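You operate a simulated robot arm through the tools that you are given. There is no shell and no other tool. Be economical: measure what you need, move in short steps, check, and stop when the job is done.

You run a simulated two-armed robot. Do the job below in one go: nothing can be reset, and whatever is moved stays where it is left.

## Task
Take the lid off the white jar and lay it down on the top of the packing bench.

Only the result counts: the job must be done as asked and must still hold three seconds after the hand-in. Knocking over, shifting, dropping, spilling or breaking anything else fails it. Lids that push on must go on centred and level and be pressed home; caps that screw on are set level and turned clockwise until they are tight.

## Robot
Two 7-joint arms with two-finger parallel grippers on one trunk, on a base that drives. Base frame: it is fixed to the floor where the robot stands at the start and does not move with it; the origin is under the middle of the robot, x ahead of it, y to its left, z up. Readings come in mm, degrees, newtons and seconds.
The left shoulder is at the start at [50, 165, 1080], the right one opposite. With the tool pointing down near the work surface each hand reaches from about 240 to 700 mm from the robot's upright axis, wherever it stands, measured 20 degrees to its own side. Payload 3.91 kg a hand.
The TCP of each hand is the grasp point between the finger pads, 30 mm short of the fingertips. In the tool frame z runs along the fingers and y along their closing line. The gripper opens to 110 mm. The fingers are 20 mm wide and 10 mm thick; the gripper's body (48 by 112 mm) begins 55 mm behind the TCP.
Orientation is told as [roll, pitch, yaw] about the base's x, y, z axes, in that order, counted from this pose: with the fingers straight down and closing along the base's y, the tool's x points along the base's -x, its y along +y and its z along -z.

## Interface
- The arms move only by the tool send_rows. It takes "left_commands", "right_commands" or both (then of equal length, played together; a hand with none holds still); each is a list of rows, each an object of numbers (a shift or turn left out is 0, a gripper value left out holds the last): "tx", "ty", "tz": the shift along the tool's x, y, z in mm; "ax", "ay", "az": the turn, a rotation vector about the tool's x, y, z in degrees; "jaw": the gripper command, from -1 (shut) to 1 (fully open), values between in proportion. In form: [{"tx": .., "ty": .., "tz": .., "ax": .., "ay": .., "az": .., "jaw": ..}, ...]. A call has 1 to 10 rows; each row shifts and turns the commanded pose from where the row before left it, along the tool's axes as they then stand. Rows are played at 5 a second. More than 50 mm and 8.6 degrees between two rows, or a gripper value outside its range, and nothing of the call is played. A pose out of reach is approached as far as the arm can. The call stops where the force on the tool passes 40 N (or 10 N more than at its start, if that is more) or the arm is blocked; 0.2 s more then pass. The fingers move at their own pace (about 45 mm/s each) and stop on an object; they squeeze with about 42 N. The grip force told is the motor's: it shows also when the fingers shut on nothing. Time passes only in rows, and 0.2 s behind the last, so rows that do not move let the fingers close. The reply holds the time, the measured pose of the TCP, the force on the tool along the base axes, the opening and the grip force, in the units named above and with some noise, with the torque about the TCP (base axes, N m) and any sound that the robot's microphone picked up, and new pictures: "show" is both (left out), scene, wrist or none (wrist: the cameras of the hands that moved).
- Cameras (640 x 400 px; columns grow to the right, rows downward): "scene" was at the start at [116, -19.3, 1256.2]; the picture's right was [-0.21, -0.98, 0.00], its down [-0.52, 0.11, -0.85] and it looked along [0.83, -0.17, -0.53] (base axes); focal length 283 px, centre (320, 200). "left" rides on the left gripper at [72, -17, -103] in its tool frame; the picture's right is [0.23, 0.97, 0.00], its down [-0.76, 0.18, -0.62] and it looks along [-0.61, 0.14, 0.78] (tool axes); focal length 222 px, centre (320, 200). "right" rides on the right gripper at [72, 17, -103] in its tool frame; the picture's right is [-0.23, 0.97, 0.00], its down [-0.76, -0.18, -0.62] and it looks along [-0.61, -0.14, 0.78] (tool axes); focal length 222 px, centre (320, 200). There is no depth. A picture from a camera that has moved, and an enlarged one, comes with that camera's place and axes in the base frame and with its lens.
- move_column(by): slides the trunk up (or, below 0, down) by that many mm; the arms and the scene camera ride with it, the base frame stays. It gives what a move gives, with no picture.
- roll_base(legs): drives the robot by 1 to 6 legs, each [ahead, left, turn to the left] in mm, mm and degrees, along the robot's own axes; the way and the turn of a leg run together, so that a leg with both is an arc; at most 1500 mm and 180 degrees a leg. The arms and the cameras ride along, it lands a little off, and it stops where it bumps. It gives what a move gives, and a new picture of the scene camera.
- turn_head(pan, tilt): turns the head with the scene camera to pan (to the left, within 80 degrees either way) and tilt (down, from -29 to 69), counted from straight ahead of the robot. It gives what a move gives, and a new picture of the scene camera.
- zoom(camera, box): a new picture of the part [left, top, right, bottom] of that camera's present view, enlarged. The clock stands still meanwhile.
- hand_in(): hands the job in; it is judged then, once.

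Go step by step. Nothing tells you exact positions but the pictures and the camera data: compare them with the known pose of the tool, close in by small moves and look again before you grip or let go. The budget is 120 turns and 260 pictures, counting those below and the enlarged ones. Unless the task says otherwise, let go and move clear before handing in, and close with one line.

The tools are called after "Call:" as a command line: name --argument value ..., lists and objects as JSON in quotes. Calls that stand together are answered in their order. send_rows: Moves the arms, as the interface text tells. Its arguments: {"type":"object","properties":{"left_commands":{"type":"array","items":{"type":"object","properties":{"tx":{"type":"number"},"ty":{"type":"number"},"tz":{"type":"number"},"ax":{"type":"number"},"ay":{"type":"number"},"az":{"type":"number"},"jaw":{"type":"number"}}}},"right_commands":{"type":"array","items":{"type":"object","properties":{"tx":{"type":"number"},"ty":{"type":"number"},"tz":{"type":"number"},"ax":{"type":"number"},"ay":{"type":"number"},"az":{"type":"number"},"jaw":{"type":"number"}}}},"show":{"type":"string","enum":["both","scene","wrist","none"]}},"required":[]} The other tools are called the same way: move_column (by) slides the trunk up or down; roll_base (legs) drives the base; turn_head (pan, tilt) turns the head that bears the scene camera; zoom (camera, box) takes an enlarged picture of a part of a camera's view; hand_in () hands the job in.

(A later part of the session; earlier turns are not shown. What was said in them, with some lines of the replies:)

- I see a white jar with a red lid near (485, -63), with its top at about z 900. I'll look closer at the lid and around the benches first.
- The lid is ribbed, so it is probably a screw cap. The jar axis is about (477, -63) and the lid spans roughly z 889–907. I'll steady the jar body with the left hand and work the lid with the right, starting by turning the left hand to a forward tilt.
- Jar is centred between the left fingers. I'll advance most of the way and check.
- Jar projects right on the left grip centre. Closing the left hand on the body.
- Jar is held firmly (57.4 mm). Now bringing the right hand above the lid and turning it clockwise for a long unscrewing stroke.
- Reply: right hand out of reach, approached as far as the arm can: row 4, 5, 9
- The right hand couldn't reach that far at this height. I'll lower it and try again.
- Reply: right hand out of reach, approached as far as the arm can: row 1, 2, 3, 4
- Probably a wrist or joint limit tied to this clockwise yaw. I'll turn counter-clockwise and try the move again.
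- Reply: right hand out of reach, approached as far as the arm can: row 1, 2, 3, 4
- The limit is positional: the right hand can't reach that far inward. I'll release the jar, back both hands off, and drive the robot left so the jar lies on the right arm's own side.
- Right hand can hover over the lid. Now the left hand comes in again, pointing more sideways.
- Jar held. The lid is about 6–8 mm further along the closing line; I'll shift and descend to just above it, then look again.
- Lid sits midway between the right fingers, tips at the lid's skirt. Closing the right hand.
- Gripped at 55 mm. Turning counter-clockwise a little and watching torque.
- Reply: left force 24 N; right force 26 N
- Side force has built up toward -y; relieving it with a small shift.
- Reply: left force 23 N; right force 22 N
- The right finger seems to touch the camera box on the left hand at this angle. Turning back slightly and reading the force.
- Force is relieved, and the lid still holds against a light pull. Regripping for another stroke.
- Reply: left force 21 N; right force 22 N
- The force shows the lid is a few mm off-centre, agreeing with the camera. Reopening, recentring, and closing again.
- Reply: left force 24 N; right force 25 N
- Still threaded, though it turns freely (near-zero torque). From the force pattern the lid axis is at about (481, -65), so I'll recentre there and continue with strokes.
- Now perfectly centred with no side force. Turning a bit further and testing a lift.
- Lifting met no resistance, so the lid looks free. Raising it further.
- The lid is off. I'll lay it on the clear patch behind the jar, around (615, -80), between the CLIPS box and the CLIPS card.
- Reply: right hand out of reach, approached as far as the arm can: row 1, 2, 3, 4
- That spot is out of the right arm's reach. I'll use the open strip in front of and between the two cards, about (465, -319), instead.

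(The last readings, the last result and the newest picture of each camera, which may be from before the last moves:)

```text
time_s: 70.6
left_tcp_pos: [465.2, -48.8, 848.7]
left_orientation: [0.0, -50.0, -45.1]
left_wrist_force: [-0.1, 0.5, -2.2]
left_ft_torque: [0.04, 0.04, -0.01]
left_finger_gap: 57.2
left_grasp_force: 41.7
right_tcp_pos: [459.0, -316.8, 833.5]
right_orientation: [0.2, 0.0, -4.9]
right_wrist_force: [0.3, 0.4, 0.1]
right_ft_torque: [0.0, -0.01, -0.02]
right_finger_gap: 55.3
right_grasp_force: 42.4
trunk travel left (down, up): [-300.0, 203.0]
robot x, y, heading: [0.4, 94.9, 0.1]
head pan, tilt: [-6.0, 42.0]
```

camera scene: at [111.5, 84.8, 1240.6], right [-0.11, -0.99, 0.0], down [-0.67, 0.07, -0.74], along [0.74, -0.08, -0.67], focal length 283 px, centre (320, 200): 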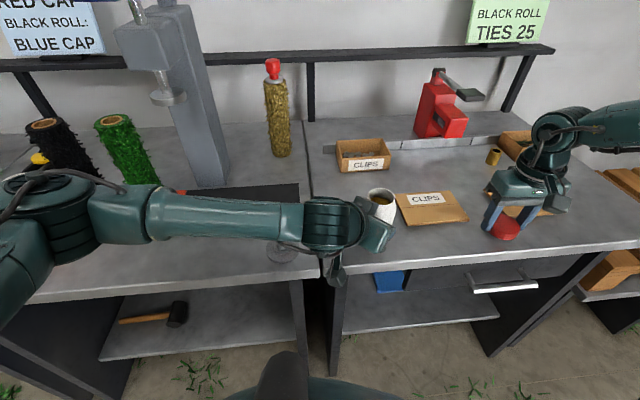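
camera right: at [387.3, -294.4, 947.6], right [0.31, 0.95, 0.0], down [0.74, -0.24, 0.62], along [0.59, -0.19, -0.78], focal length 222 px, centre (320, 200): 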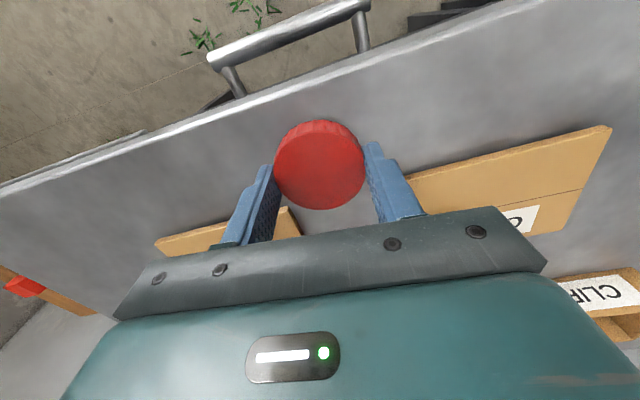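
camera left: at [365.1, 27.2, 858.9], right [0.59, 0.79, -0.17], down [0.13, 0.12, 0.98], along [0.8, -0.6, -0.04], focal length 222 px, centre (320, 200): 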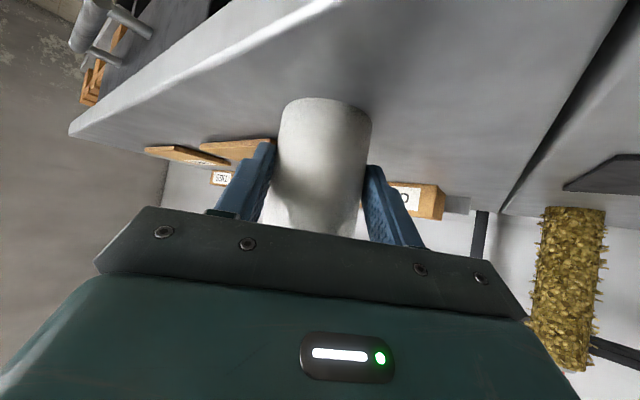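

Call:
send_rows --right_commands '[{"tz": 1}, {"tz": 1}, {}]' --show "none"

Call:
zoom --camera "scene" --box '[470, 190, 550, 250]'

```text
time_s: 71.4
left_tcp_pos: [466.3, -50.2, 847.8]
left_orientation: [0.0, -50.0, -45.1]
left_wrist_force: [-0.2, 0.0, -1.4]
left_ft_torque: [0.02, 0.02, 0.02]
left_finger_gap: 57.3
left_grasp_force: 42.3
right_tcp_pos: [457.3, -317.2, 831.9]
right_orientation: [0.1, 0.0, -4.8]
right_wrist_force: [-0.1, 0.6, -0.3]
right_ft_torque: [0.0, -0.01, 0.0]
right_finger_gap: 55.0
right_grasp_force: 42.2
trunk travel left (down, up): [-300.0, 203.0]
robot x, y, heading: [-1.0, 94.6, 0.0]
head pan, tilt: [-6.0, 42.0]
```

```text
6.67 times, centred on (510, 220) of scene
camera zoom: at [111.6, 84.8, 1240.6], right [-0.11, -0.99, 0.0], down [-0.67, 0.07, -0.74], along [0.74, -0.08, -0.67], focal length 1885 px, centre (-947, 67)
```

zoom: 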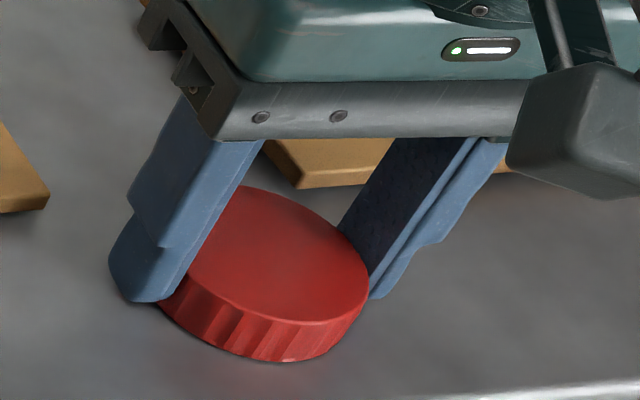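

Call:
send_rows --right_commands '[{"tz": 1}, {"tz": 0.7}, {}]' --show "none"

```text
time_s: 72.2
left_tcp_pos: [465.8, -49.6, 848.6]
left_orientation: [0.2, -50.0, -45.0]
left_wrist_force: [0.3, -0.7, -1.9]
left_ft_torque: [0.01, 0.03, -0.01]
left_finger_gap: 57.3
left_grasp_force: 41.4
right_tcp_pos: [457.3, -317.0, 831.2]
right_orientation: [0.0, -0.1, -4.9]
right_wrist_force: [-0.8, -0.8, 8.4]
right_ft_torque: [-0.01, 0.19, 0.06]
right_finger_gap: 55.4
right_grasp_force: 41.7
trunk travel left (down, up): [-300.0, 203.0]
robot x, y, heading: [1.2, 94.9, -0.2]
head pan, tilt: [-6.0, 42.0]
```

Contact felt. Releasing the lid and lifting the right hand; then I'll settle the jar with the left.

Call:
send_rows --right_commands '[{"jaw": 0.1}, {"jaw": 0.2}, {"jaw": 0.35}, {}, {"tz": -20}, {"tz": -40}, {"tz": -40}, {}]' --show "both"

Call:
send_rows --left_commands '[{"tx": 0.77, "tz": 0.64}, {"tx": 0.77, "tz": 0.64}, {}]' --show "wrist"

```text
time_s: 74.0
left_tcp_pos: [467.0, -48.8, 848.3]
left_orientation: [0.0, -50.0, -45.0]
left_wrist_force: [0.3, 0.0, -2.6]
left_ft_torque: [0.02, 0.03, -0.04]
left_finger_gap: 57.3
left_grasp_force: 42.5
right_tcp_pos: [453.2, -317.8, 928.7]
right_orientation: [0.1, 0.0, -4.9]
right_wrist_force: [-0.9, -0.4, 0.5]
right_ft_torque: [0.0, 0.02, 0.04]
right_finger_gap: 74.5
right_grasp_force: 0.1
trunk travel left (down, up): [-300.0, 203.0]
robot x, y, heading: [-1.1, 98.3, 0.0]
head pan, tilt: [-6.0, 42.0]
camera scene: at [111.6, 84.7, 1240.6], right [-0.11, -0.99, 0.0], down [-0.67, 0.07, -0.74], along [0.74, -0.08, -0.67], focal length 283 px, centre (320, 200)
camera right: at [383.8, -295.1, 1032.4], right [0.31, 0.95, 0.0], down [0.74, -0.24, 0.62], along [0.59, -0.19, -0.78], focal length 222 px, centre (320, 200)
```

scene: 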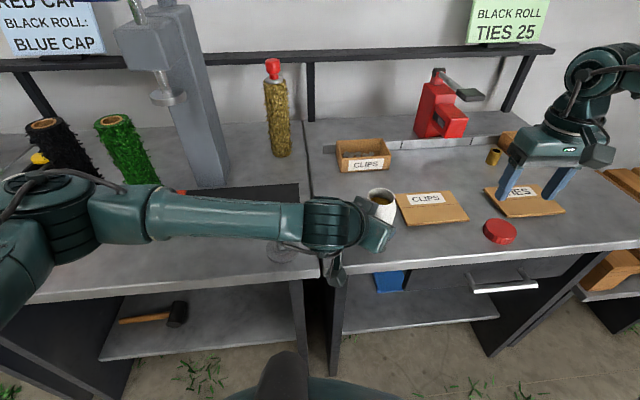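
right: 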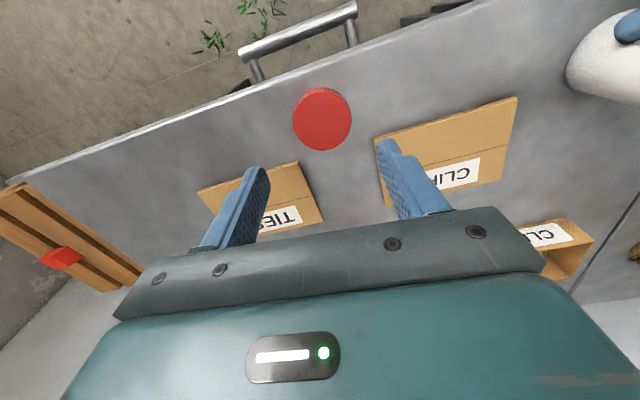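

```text
time_s: 74.8
left_tcp_pos: [464.5, -49.0, 847.0]
left_orientation: [0.1, -50.2, -44.9]
left_wrist_force: [1.3, 1.8, 3.6]
left_ft_torque: [-0.01, 0.07, 0.02]
left_finger_gap: 57.0
left_grasp_force: 41.6
right_tcp_pos: [453.9, -318.3, 928.7]
right_orientation: [0.1, 0.0, -4.9]
right_wrist_force: [-1.5, 0.0, 1.3]
right_ft_torque: [-0.03, 0.01, 0.03]
right_finger_gap: 74.3
right_grasp_force: 0.1
trunk travel left (down, up): [-300.0, 203.0]
robot x, y, heading: [1.4, 94.3, -0.1]
head pan, tilt: [-6.0, 42.0]
camera left: at [365.0, 27.2, 858.0], right [0.59, 0.79, -0.17], down [0.13, 0.12, 0.98], along [0.8, -0.6, -0.04], focal length 222 px, centre (320, 200)
```

left: 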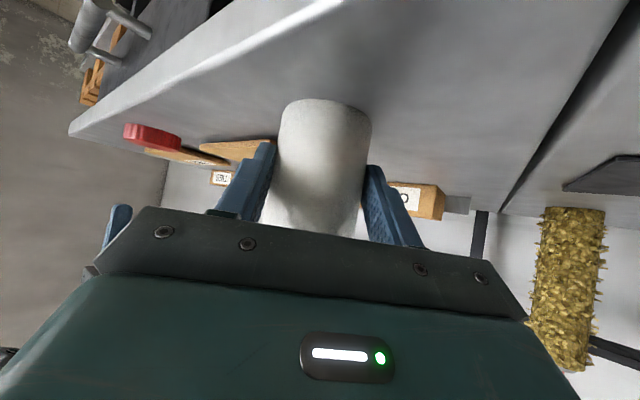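

The lid lies flat and the jar is back on the bench. Opening the left hand slowly and withdrawing along its approach.

Call:
send_rows --left_commands '[{"jaw": 0.15}, {"jaw": 0.3}, {"jaw": 0.6}, {"jaw": 1}, {}, {"tz": -20}, {"tz": -30}, {"tz": -40}, {"tz": -40}, {}]' --show "both"

Call:
zoom --camera "scene" --box '[340, 160, 560, 270]'

```text
time_s: 77.0
left_tcp_pos: [394.2, 19.4, 930.7]
left_orientation: [0.0, -50.0, -45.0]
left_wrist_force: [-0.6, -0.7, -0.3]
left_ft_torque: [-0.01, 0.03, 0.04]
left_finger_gap: 110.2
left_grasp_force: 0.1
right_tcp_pos: [454.7, -318.6, 929.2]
right_orientation: [0.1, 0.0, -4.9]
right_wrist_force: [0.1, 1.2, -0.7]
right_ft_torque: [-0.02, 0.03, 0.0]
right_finger_gap: 74.5
right_grasp_force: 0.1
trunk travel left (down, up): [-300.0, 203.0]
robot x, y, heading: [1.2, 98.0, -0.0]
head pan, tilt: [-6.0, 42.0]
camera scene: at [111.4, 84.8, 1240.6], right [-0.11, -0.99, 0.0], down [-0.67, 0.07, -0.74], along [0.74, -0.08, -0.67], focal length 283 px, centre (320, 200)
camera left: at [292.7, 96.4, 942.0], right [0.58, 0.79, -0.17], down [0.13, 0.12, 0.98], along [0.8, -0.6, -0.04], focal length 222 px, centre (320, 200)
```

scene: 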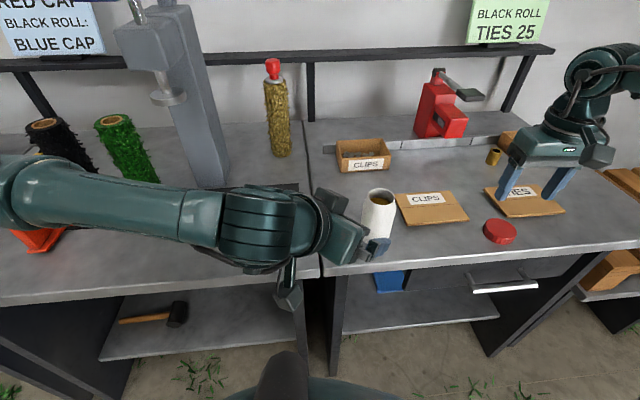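
left: 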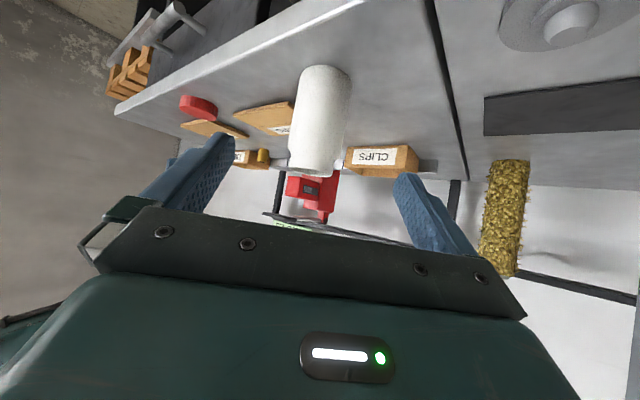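

```text
2.91 times, centred on (450, 215) of scene
camera zoom: at [111.4, 84.8, 1240.6], right [-0.11, -0.99, 0.0], down [-0.67, 0.07, -0.74], along [0.74, -0.08, -0.67], focal length 822 px, centre (-58, 156)
```

zoom: 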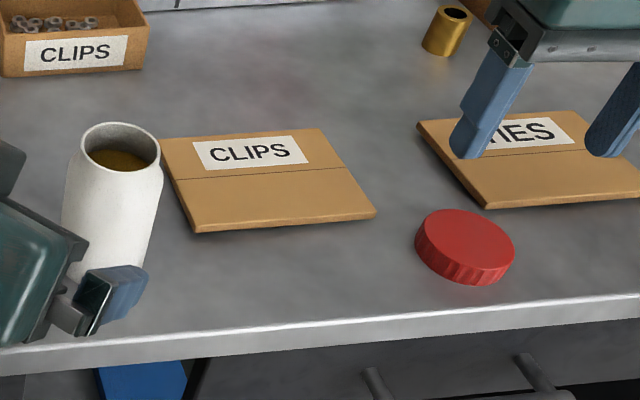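

The jar stands upright with its contents, the lid lies flat on the bench top, and both hands are clear. Handing in.

Call:
hand_in

```text
The job is handed in.
```

I unscrewed the white jar's lid and laid it flat on the bench the jar stands on, which I took to be the packing bench because nothing labels it. The jar is upright and unspilled, a few millimetres from where it stood, and both hands are clear.
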